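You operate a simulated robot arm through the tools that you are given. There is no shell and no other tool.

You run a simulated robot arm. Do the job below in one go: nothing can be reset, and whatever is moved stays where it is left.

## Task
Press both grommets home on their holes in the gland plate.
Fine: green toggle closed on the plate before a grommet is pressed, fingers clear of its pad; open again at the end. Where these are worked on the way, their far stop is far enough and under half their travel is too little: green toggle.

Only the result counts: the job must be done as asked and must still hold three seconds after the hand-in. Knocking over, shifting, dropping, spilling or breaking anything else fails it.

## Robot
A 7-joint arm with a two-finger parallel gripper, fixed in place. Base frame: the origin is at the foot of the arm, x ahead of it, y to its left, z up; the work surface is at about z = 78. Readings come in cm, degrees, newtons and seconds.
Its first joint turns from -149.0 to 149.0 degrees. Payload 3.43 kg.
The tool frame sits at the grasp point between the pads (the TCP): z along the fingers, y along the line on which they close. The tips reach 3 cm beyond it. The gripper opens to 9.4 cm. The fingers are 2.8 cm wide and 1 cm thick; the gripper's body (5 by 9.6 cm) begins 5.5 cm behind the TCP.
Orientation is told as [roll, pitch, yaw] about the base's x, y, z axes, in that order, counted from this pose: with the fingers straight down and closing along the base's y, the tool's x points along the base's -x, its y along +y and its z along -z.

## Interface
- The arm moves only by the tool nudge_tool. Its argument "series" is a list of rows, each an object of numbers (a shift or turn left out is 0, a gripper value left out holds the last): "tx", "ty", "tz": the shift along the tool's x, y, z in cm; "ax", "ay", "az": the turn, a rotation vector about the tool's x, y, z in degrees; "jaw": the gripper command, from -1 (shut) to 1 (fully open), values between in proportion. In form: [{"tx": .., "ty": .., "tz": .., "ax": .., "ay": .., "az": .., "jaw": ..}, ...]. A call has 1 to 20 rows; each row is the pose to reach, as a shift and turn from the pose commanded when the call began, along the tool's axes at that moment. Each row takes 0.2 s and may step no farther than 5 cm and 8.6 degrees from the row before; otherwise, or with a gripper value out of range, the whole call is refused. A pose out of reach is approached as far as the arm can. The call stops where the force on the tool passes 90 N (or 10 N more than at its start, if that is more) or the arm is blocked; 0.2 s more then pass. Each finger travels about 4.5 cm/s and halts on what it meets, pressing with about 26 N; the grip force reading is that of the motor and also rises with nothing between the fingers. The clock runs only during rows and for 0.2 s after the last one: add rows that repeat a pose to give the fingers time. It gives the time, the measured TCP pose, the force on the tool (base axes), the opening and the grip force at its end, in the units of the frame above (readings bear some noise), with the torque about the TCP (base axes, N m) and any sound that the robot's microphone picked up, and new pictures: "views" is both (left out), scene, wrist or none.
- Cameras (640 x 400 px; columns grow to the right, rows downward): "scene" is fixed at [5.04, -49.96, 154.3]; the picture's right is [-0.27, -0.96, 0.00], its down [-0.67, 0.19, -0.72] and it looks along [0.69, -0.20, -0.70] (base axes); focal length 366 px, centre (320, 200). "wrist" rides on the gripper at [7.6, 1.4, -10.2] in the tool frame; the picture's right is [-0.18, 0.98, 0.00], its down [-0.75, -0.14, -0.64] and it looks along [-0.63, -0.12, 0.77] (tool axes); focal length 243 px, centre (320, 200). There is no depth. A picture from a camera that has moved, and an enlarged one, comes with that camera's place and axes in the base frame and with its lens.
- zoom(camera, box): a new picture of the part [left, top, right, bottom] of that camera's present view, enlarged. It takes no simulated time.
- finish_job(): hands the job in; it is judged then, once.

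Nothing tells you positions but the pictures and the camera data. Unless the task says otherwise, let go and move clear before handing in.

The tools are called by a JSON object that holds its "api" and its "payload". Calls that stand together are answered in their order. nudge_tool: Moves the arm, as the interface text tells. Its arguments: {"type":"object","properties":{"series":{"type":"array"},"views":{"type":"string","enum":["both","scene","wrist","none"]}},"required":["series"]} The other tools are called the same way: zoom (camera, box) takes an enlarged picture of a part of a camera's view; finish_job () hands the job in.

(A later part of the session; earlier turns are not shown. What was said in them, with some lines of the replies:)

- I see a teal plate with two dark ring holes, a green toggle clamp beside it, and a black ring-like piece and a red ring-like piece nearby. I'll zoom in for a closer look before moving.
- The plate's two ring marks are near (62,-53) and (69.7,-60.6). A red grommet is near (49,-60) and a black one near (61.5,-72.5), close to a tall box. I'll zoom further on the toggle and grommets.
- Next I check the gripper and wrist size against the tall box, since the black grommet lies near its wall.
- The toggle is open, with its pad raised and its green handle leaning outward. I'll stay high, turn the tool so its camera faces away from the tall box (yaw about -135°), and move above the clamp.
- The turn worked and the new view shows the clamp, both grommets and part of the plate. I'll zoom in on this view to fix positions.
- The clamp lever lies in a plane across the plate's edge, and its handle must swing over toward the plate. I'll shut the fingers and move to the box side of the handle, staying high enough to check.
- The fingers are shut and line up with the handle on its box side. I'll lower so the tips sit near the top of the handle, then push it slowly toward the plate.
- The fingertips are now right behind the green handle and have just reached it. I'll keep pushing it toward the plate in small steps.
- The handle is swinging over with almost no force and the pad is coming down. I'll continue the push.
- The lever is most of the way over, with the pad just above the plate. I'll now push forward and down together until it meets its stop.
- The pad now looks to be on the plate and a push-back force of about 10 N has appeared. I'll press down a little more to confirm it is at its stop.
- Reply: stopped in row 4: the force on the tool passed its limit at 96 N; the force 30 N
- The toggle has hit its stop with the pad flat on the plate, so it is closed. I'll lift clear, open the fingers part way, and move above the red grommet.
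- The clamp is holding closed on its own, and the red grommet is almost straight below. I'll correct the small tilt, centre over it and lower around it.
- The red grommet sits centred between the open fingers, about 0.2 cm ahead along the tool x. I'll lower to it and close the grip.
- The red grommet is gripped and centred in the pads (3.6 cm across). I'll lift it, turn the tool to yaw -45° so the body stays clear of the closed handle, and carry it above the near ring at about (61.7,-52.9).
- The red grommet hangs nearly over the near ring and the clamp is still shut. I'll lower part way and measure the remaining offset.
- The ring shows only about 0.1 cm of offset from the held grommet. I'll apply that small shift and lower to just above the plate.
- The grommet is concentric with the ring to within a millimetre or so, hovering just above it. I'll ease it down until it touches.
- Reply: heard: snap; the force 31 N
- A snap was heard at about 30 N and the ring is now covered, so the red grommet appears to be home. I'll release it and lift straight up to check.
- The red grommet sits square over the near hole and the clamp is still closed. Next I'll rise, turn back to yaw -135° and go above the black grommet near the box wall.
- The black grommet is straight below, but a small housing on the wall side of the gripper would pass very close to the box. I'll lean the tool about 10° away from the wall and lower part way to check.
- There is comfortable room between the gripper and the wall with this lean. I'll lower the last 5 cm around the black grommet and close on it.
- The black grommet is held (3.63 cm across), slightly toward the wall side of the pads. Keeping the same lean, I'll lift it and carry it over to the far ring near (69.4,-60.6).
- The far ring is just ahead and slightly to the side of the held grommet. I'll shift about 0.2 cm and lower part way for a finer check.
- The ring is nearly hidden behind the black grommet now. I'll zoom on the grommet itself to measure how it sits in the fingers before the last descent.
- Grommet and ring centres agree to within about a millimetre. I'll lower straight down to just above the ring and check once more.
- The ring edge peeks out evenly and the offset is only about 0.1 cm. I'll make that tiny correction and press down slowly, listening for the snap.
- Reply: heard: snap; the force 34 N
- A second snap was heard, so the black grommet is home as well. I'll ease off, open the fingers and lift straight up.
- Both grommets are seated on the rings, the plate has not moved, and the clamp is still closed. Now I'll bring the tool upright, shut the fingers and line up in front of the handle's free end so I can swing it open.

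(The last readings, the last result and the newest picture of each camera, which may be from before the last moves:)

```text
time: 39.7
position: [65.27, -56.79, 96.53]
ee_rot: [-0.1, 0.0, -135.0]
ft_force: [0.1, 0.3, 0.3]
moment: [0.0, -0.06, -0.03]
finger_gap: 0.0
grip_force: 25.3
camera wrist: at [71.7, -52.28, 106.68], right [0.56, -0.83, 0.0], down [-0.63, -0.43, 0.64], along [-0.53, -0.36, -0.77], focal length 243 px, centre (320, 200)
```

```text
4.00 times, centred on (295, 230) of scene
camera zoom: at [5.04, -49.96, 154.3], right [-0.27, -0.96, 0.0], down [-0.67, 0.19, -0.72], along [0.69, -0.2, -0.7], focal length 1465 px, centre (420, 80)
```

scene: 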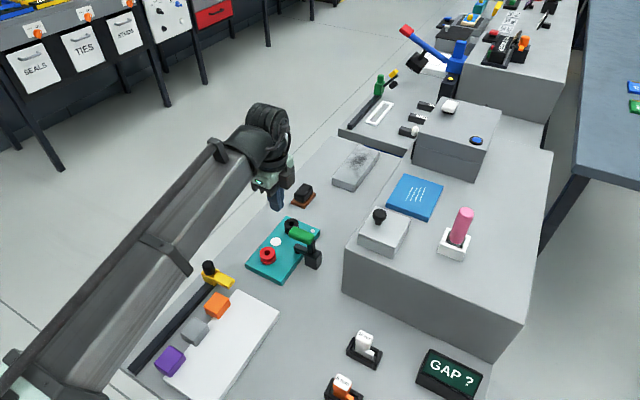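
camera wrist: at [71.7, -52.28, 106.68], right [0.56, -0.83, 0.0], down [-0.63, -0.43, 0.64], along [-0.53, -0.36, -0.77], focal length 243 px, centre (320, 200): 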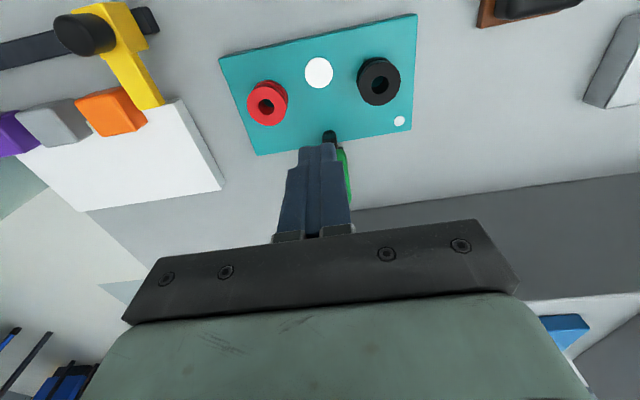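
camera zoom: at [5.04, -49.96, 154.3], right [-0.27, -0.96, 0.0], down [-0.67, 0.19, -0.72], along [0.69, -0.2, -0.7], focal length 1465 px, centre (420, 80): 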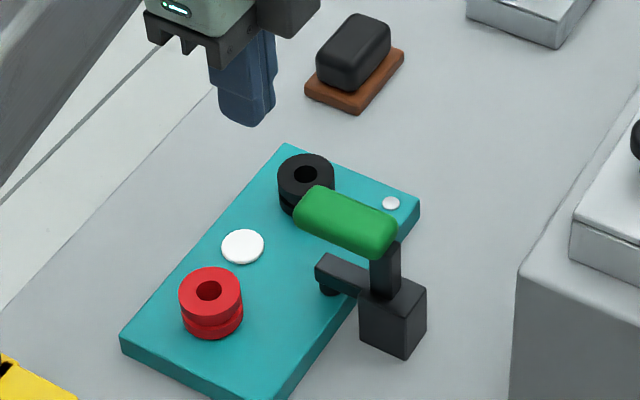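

The fingers are shut and just in front of the handle's free end, about 0.3 cm off its centre plane. I'll shift over that much and lower to handle height.

{"api": "nudge_tool", "payload": {"series": [{"tx": 0.2, "ty": 0.3, "tz": 2.5}, {"tx": 0.2, "ty": 0.3, "tz": 5}, {"tx": 0.2, "ty": 0.3, "tz": 7.3}, {"tx": 0.2, "ty": 0.3, "tz": 7.3}]}}

{"api": "zoom", "payload": {"camera": "wrist", "box": [230, 60, 410, 210]}}

{"api": "zoom", "payload": {"camera": "scene", "box": [240, 180, 350, 280]}}

```text
time: 40.7
position: [65.67, -56.76, 89.23]
ee_rot: [0.0, 0.0, -135.0]
ft_force: [0.4, 0.7, 0.0]
moment: [-0.02, 0.02, -0.01]
finger_gap: 0.0
grip_force: 26.1
camera wrist: at [72.03, -52.33, 99.35], right [0.56, -0.83, 0.0], down [-0.63, -0.43, 0.64], along [-0.53, -0.36, -0.77], focal length 243 px, centre (320, 200)
```

scene: 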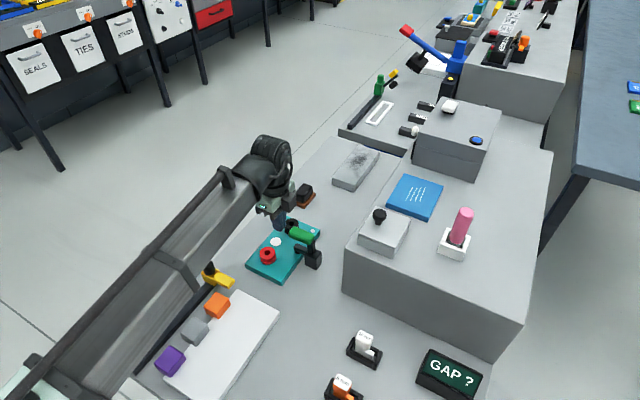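
wrist: 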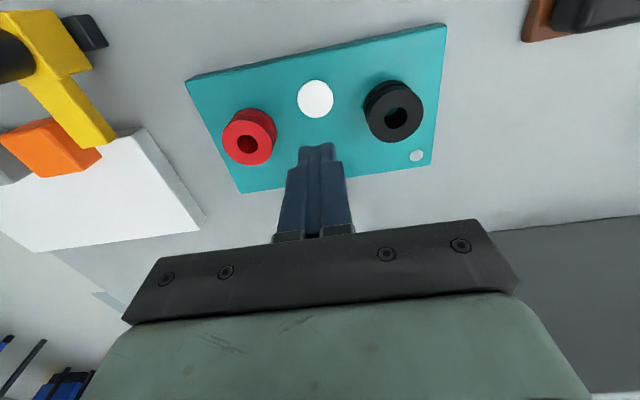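

```text
2.67 times, centred on (320, 135) of wrist
camera zoom: at [72.03, -52.33, 99.35], right [0.56, -0.83, 0.0], down [-0.63, -0.43, 0.64], along [-0.53, -0.36, -0.77], focal length 647 px, centre (320, 373)
```

zoom: 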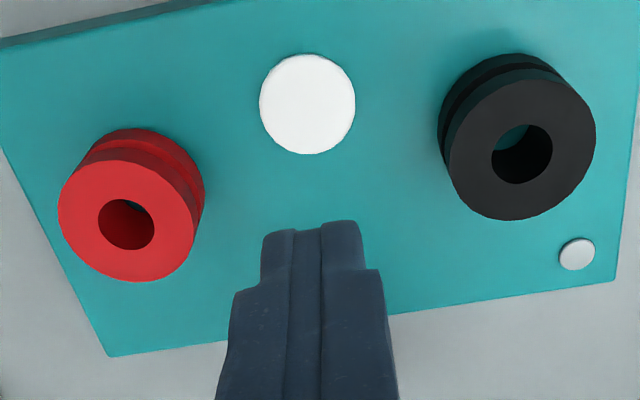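

```text
4.00 times, centred on (295, 230) of scene
camera zoom: at [5.04, -49.96, 154.3], right [-0.27, -0.96, 0.0], down [-0.67, 0.19, -0.72], along [0.69, -0.2, -0.7], focal length 1465 px, centre (420, 80)
```

zoom: 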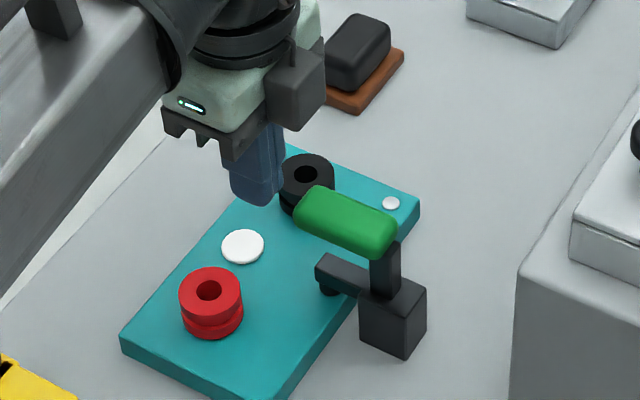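

The closed fingers stand in front of the handle's end with the tips at its lower half, clear of both grommets. I'll push back toward the box and rise a little as the handle lifts.

{"api": "nudge_tool", "payload": {"series": [{"tx": -1.0}, {"tx": -1.7}, {"tx": -2.1}, {"tx": -2.5, "tz": -0.2}, {"tx": -2.9, "tz": -0.5}, {"tx": -3.3, "tz": -0.85}, {"tx": -3.7, "tz": -1.2}]}}

{"api": "zoom", "payload": {"camera": "wrist", "box": [230, 60, 410, 210]}}

{"api": "zoom", "payload": {"camera": "scene", "box": [240, 180, 350, 280]}}

```text
time: 42.3
position: [62.97, -59.25, 90.49]
ee_rot: [0.0, -0.2, -135.1]
ft_force: [0.5, -0.1, 0.0]
moment: [0.0, -0.03, 0.0]
finger_gap: 0.02
grip_force: 25.6
camera wrist: at [69.42, -54.94, 100.59], right [0.56, -0.83, 0.0], down [-0.63, -0.43, 0.64], along [-0.53, -0.36, -0.77], focal length 243 px, centre (320, 200)
```

scene: 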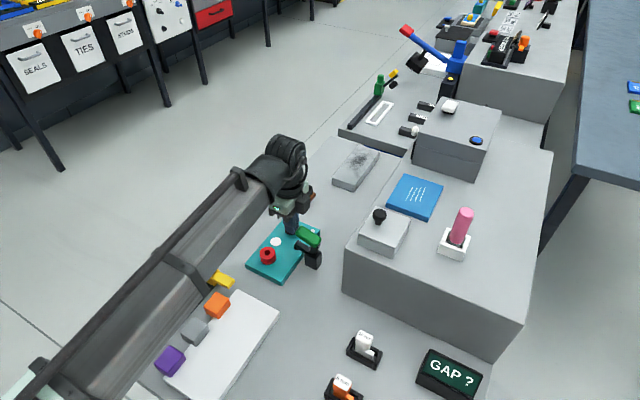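
wrist: 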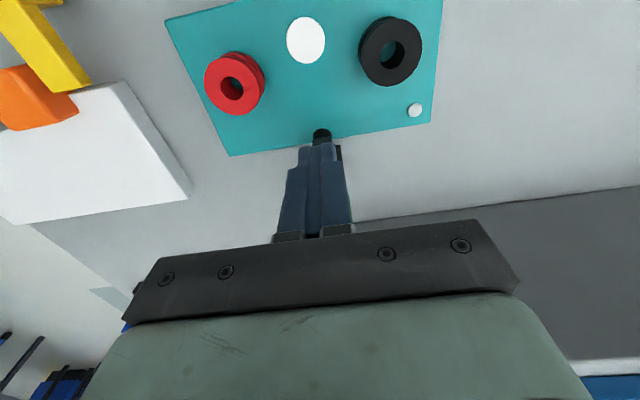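

```text
2.67 times, centred on (320, 135) of wrist
camera zoom: at [69.42, -54.94, 100.59], right [0.56, -0.83, 0.0], down [-0.63, -0.43, 0.64], along [-0.53, -0.36, -0.77], focal length 647 px, centre (320, 373)
```

zoom: 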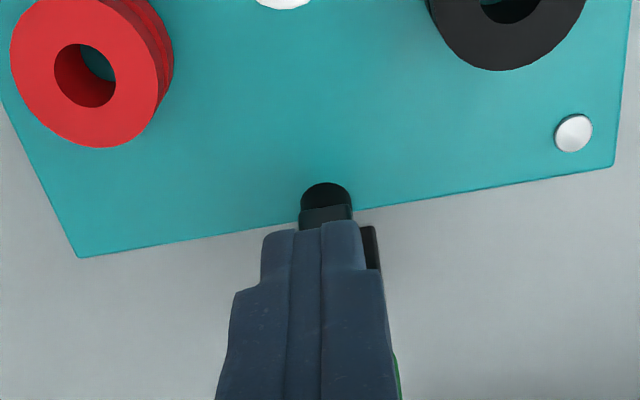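

```text
4.00 times, centred on (295, 230) of scene
camera zoom: at [5.04, -49.96, 154.3], right [-0.27, -0.96, 0.0], down [-0.67, 0.19, -0.72], along [0.69, -0.2, -0.7], focal length 1465 px, centre (420, 80)
```

zoom: 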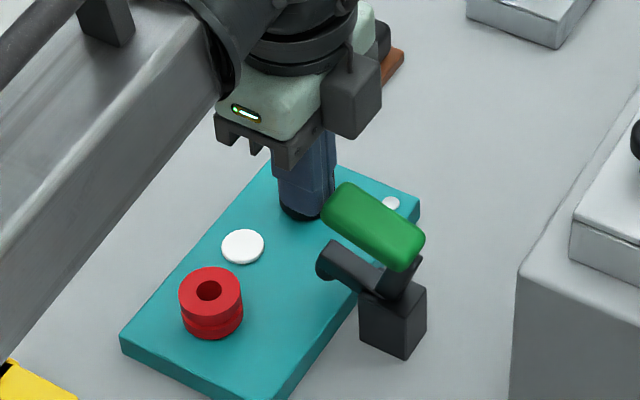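

The handle is swinging up and the pad has lifted off the plate. I'll keep pushing it back with a slight rise.

{"api": "nudge_tool", "payload": {"series": [{"tx": -0.4, "tz": -0.2}, {"tx": -0.8, "tz": -0.4}, {"tx": -1.2, "tz": -0.6}, {"tx": -1.6, "tz": -0.8}, {"tx": -2.0, "tz": -1.0}, {"tx": -2.4, "tz": -1.1}, {"tx": -2.8, "tz": -1.2}]}}

{"api": "zoom", "payload": {"camera": "wrist", "box": [230, 60, 410, 210]}}

{"api": "zoom", "payload": {"camera": "scene", "box": [260, 190, 370, 290]}}

```text
time: 43.9
position: [61.08, -61.29, 91.69]
ee_rot: [-0.1, 0.0, -135.0]
ft_force: [1.4, 0.2, 0.2]
moment: [-0.01, 0.01, -0.02]
finger_gap: 0.0
grip_force: 26.0
camera wrist: at [67.45, -56.88, 101.8], right [0.56, -0.83, 0.0], down [-0.63, -0.43, 0.64], along [-0.53, -0.36, -0.77], focal length 243 px, centre (320, 200)
```

scene: 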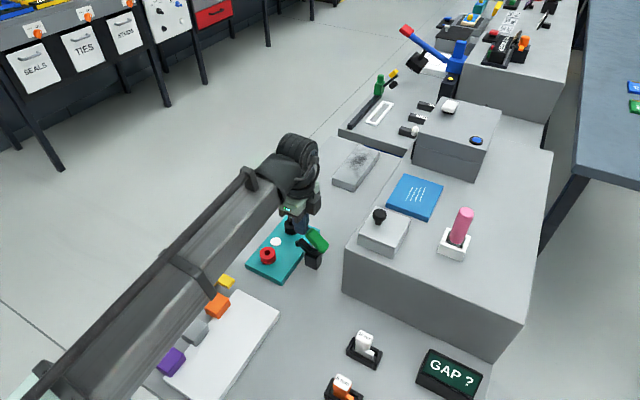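
wrist: 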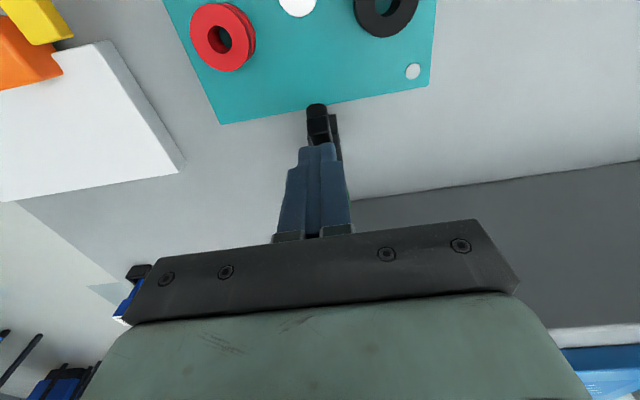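

```text
2.67 times, centred on (320, 135) of wrist
camera zoom: at [67.45, -56.88, 101.8], right [0.56, -0.83, 0.0], down [-0.63, -0.43, 0.64], along [-0.53, -0.36, -0.77], focal length 647 px, centre (320, 373)
```

zoom: 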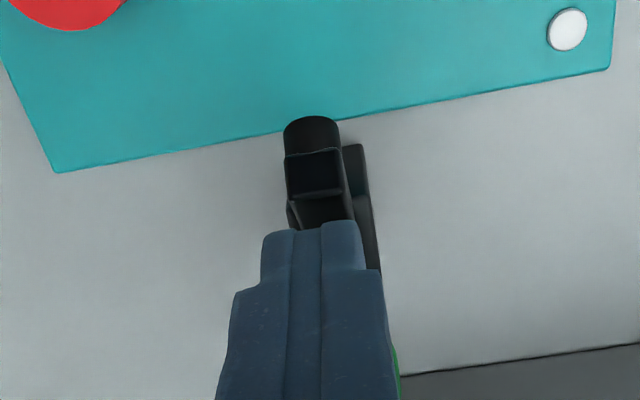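

```text
4.00 times, centred on (315, 240) of scene
camera zoom: at [5.04, -49.96, 154.3], right [-0.27, -0.96, 0.0], down [-0.67, 0.19, -0.72], along [0.69, -0.2, -0.7], focal length 1465 px, centre (340, 40)
```

zoom: 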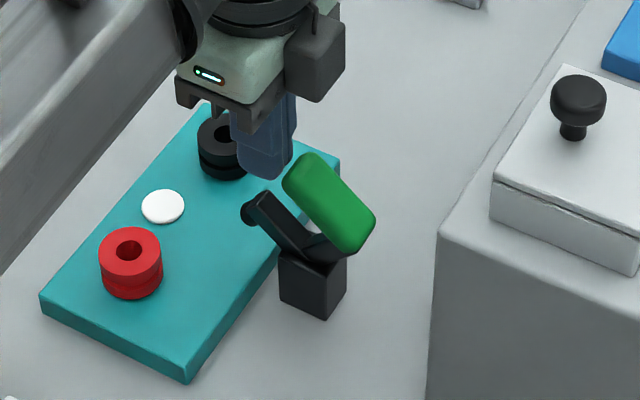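

The handle is almost upright now with the pad well up. I'll keep pushing gently until it meets its open stop.

{"api": "nudge_tool", "payload": {"series": [{"tx": -0.4, "tz": -0.1}, {"tx": -0.8, "tz": -0.2}, {"tx": -1.2, "tz": -0.2}, {"tx": -1.6, "tz": -0.2}, {"tx": -2.0, "tz": -0.2}, {"tx": -2.3, "tz": -0.2}]}}

{"api": "zoom", "payload": {"camera": "wrist", "box": [230, 60, 410, 210]}}

{"api": "zoom", "payload": {"camera": "scene", "box": [260, 190, 370, 290]}}

```text
time: 45.3
position: [59.76, -62.7, 91.81]
ee_rot: [-0.2, 0.3, -134.8]
ft_force: [18.5, 18.2, 1.1]
moment: [0.46, -0.4, -0.02]
finger_gap: 0.02
grip_force: 26.0
camera wrist: at [66.03, -58.26, 102.04], right [0.57, -0.82, 0.0], down [-0.63, -0.44, 0.64], along [-0.53, -0.36, -0.77], focal length 243 px, centre (320, 200)
```

scene: 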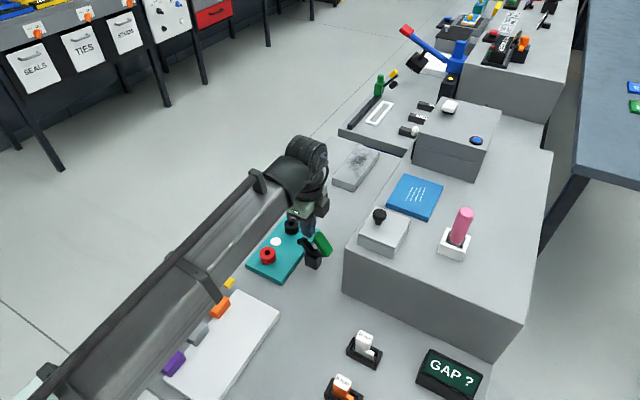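
wrist: 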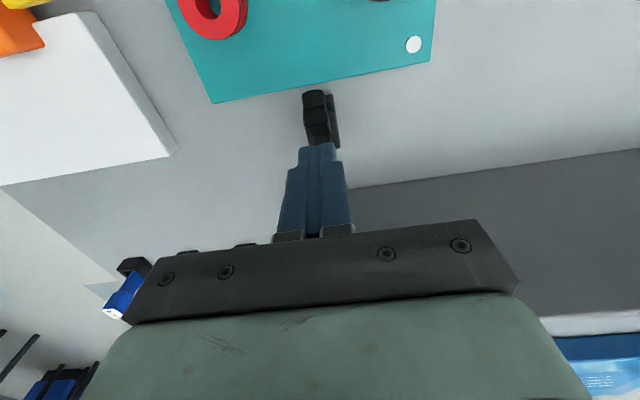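

```text
2.67 times, centred on (320, 135) of wrist
camera zoom: at [66.03, -58.26, 102.04], right [0.57, -0.82, 0.0], down [-0.63, -0.44, 0.64], along [-0.53, -0.36, -0.77], focal length 647 px, centre (320, 373)
```

zoom: 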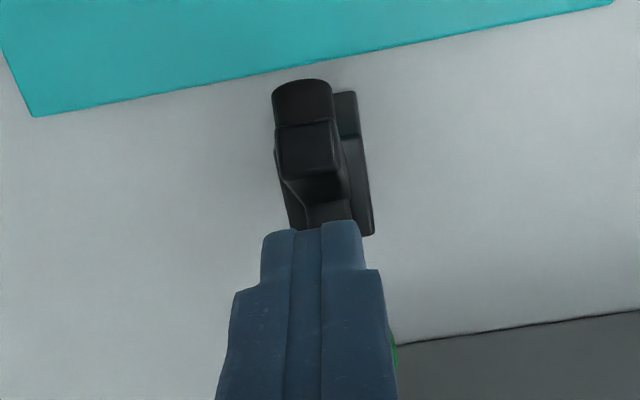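

```text
4.00 times, centred on (315, 240) of scene
camera zoom: at [5.04, -49.96, 154.3], right [-0.27, -0.96, 0.0], down [-0.67, 0.19, -0.72], along [0.69, -0.2, -0.7], focal length 1465 px, centre (340, 40)
```

zoom: 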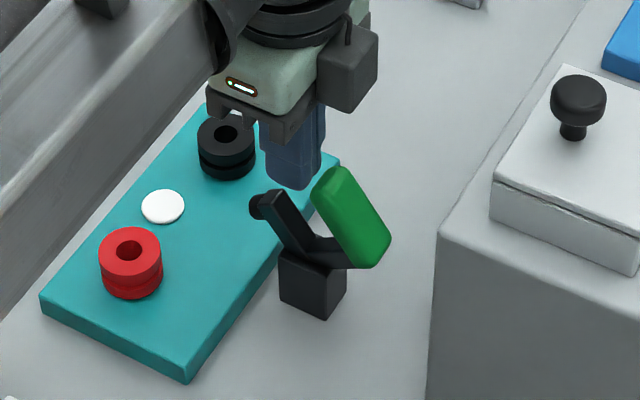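

The push-back of about 26 N and the handle's lean, matching the first picture, show the toggle is at its open stop. I'll back off, rise clear and check that it stays open.

{"api": "nudge_tool", "payload": {"series": [{"tx": 0.5}, {"tx": 1.0, "tz": -0.5}, {"tx": 1.5, "tz": -3}, {"tx": 1.5, "tz": -7}, {"tx": 1.5, "tz": -11}, {"tx": 3, "tz": -15}, {"tx": 5, "tz": -18}, {"tx": 5, "tz": -18}]}}

{"api": "zoom", "payload": {"camera": "wrist", "box": [200, 0, 440, 180]}}

{"api": "zoom", "payload": {"camera": "scene", "box": [240, 190, 370, 300]}}

```text
time: 47.1
position: [62.94, -59.4, 109.92]
ee_rot: [-0.1, 0.0, -135.0]
ft_force: [0.8, 0.4, -0.1]
moment: [0.05, 0.01, -0.03]
finger_gap: 0.0
grip_force: 25.8
camera wrist: at [69.39, -54.99, 120.04], right [0.56, -0.83, 0.0], down [-0.63, -0.43, 0.64], along [-0.53, -0.36, -0.77], focal length 243 px, centre (320, 200)
```

scene: 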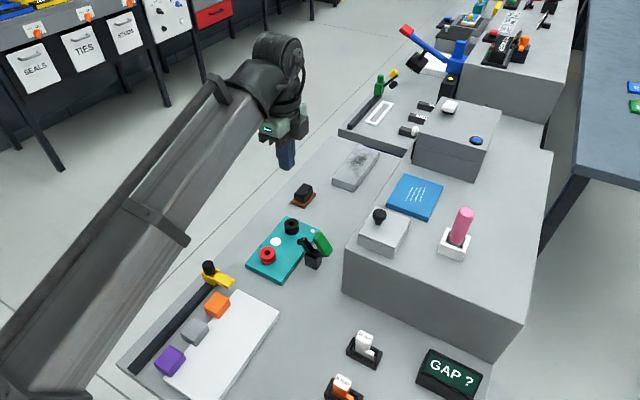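
wrist: 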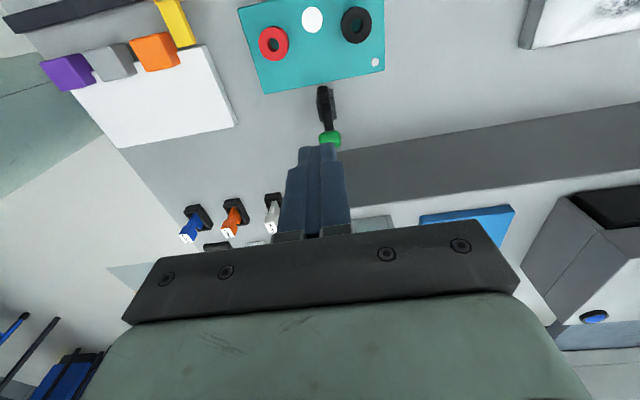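

```text
2.22 times, centred on (320, 90) of wrist
camera zoom: at [69.39, -54.99, 120.04], right [0.56, -0.83, 0.0], down [-0.63, -0.43, 0.64], along [-0.53, -0.36, -0.77], focal length 539 px, centre (320, 444)
```

zoom: 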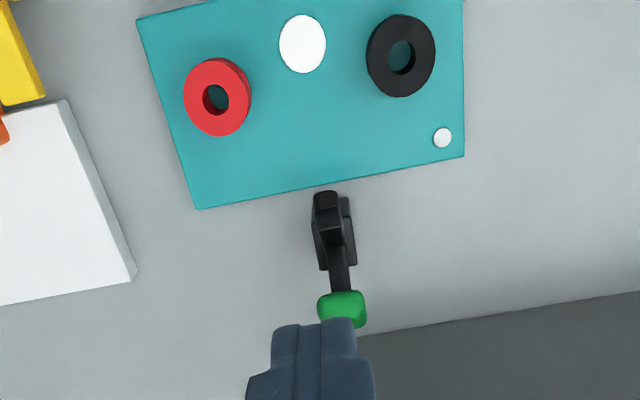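

```text
3.64 times, centred on (305, 245) of scene
camera zoom: at [5.04, -49.96, 154.3], right [-0.27, -0.96, 0.0], down [-0.67, 0.19, -0.72], along [0.69, -0.2, -0.7], focal length 1332 px, centre (374, 36)
```

zoom: 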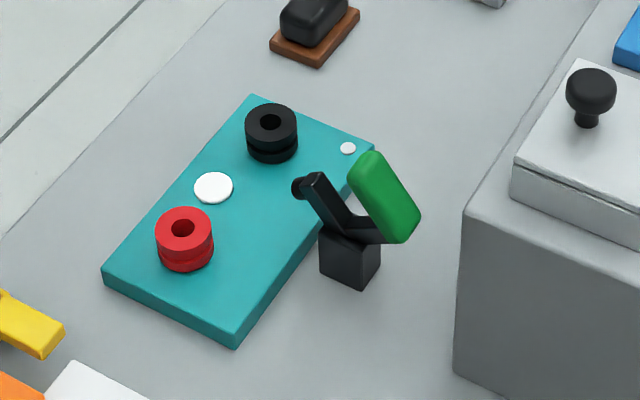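

Both grommets are seated on the plate's two holes, with a snap heard from each. The toggle was shut before pressing and is now back at its open stop, the plate and everything else look unmoved, and the arm is clear. I'm handing in the job.

{"api": "finish_job", "payload": {}}

```text
The job is handed in.
```

Both grommets are pressed onto the gland plate. The red one is on the hole nearer the arm and the black one is on the farther hole. Each gave a snap at about 30 N and now sits centred over its ring.

- **Toggle:** I closed it against its stop before pressing either grommet, and its pad stayed on the plate throughout. The fingers stayed clear of the pad. At the end I opened it again to its far stop, and it stayed open after I backed away.
- **Surroundings:** In the final pictures the plate and the other objects look unmoved. The arm is lifted clear with nothing in the gripper.

I did not press the grommets again after the snaps. That they are fully home rests on the two sounds and the pictures.
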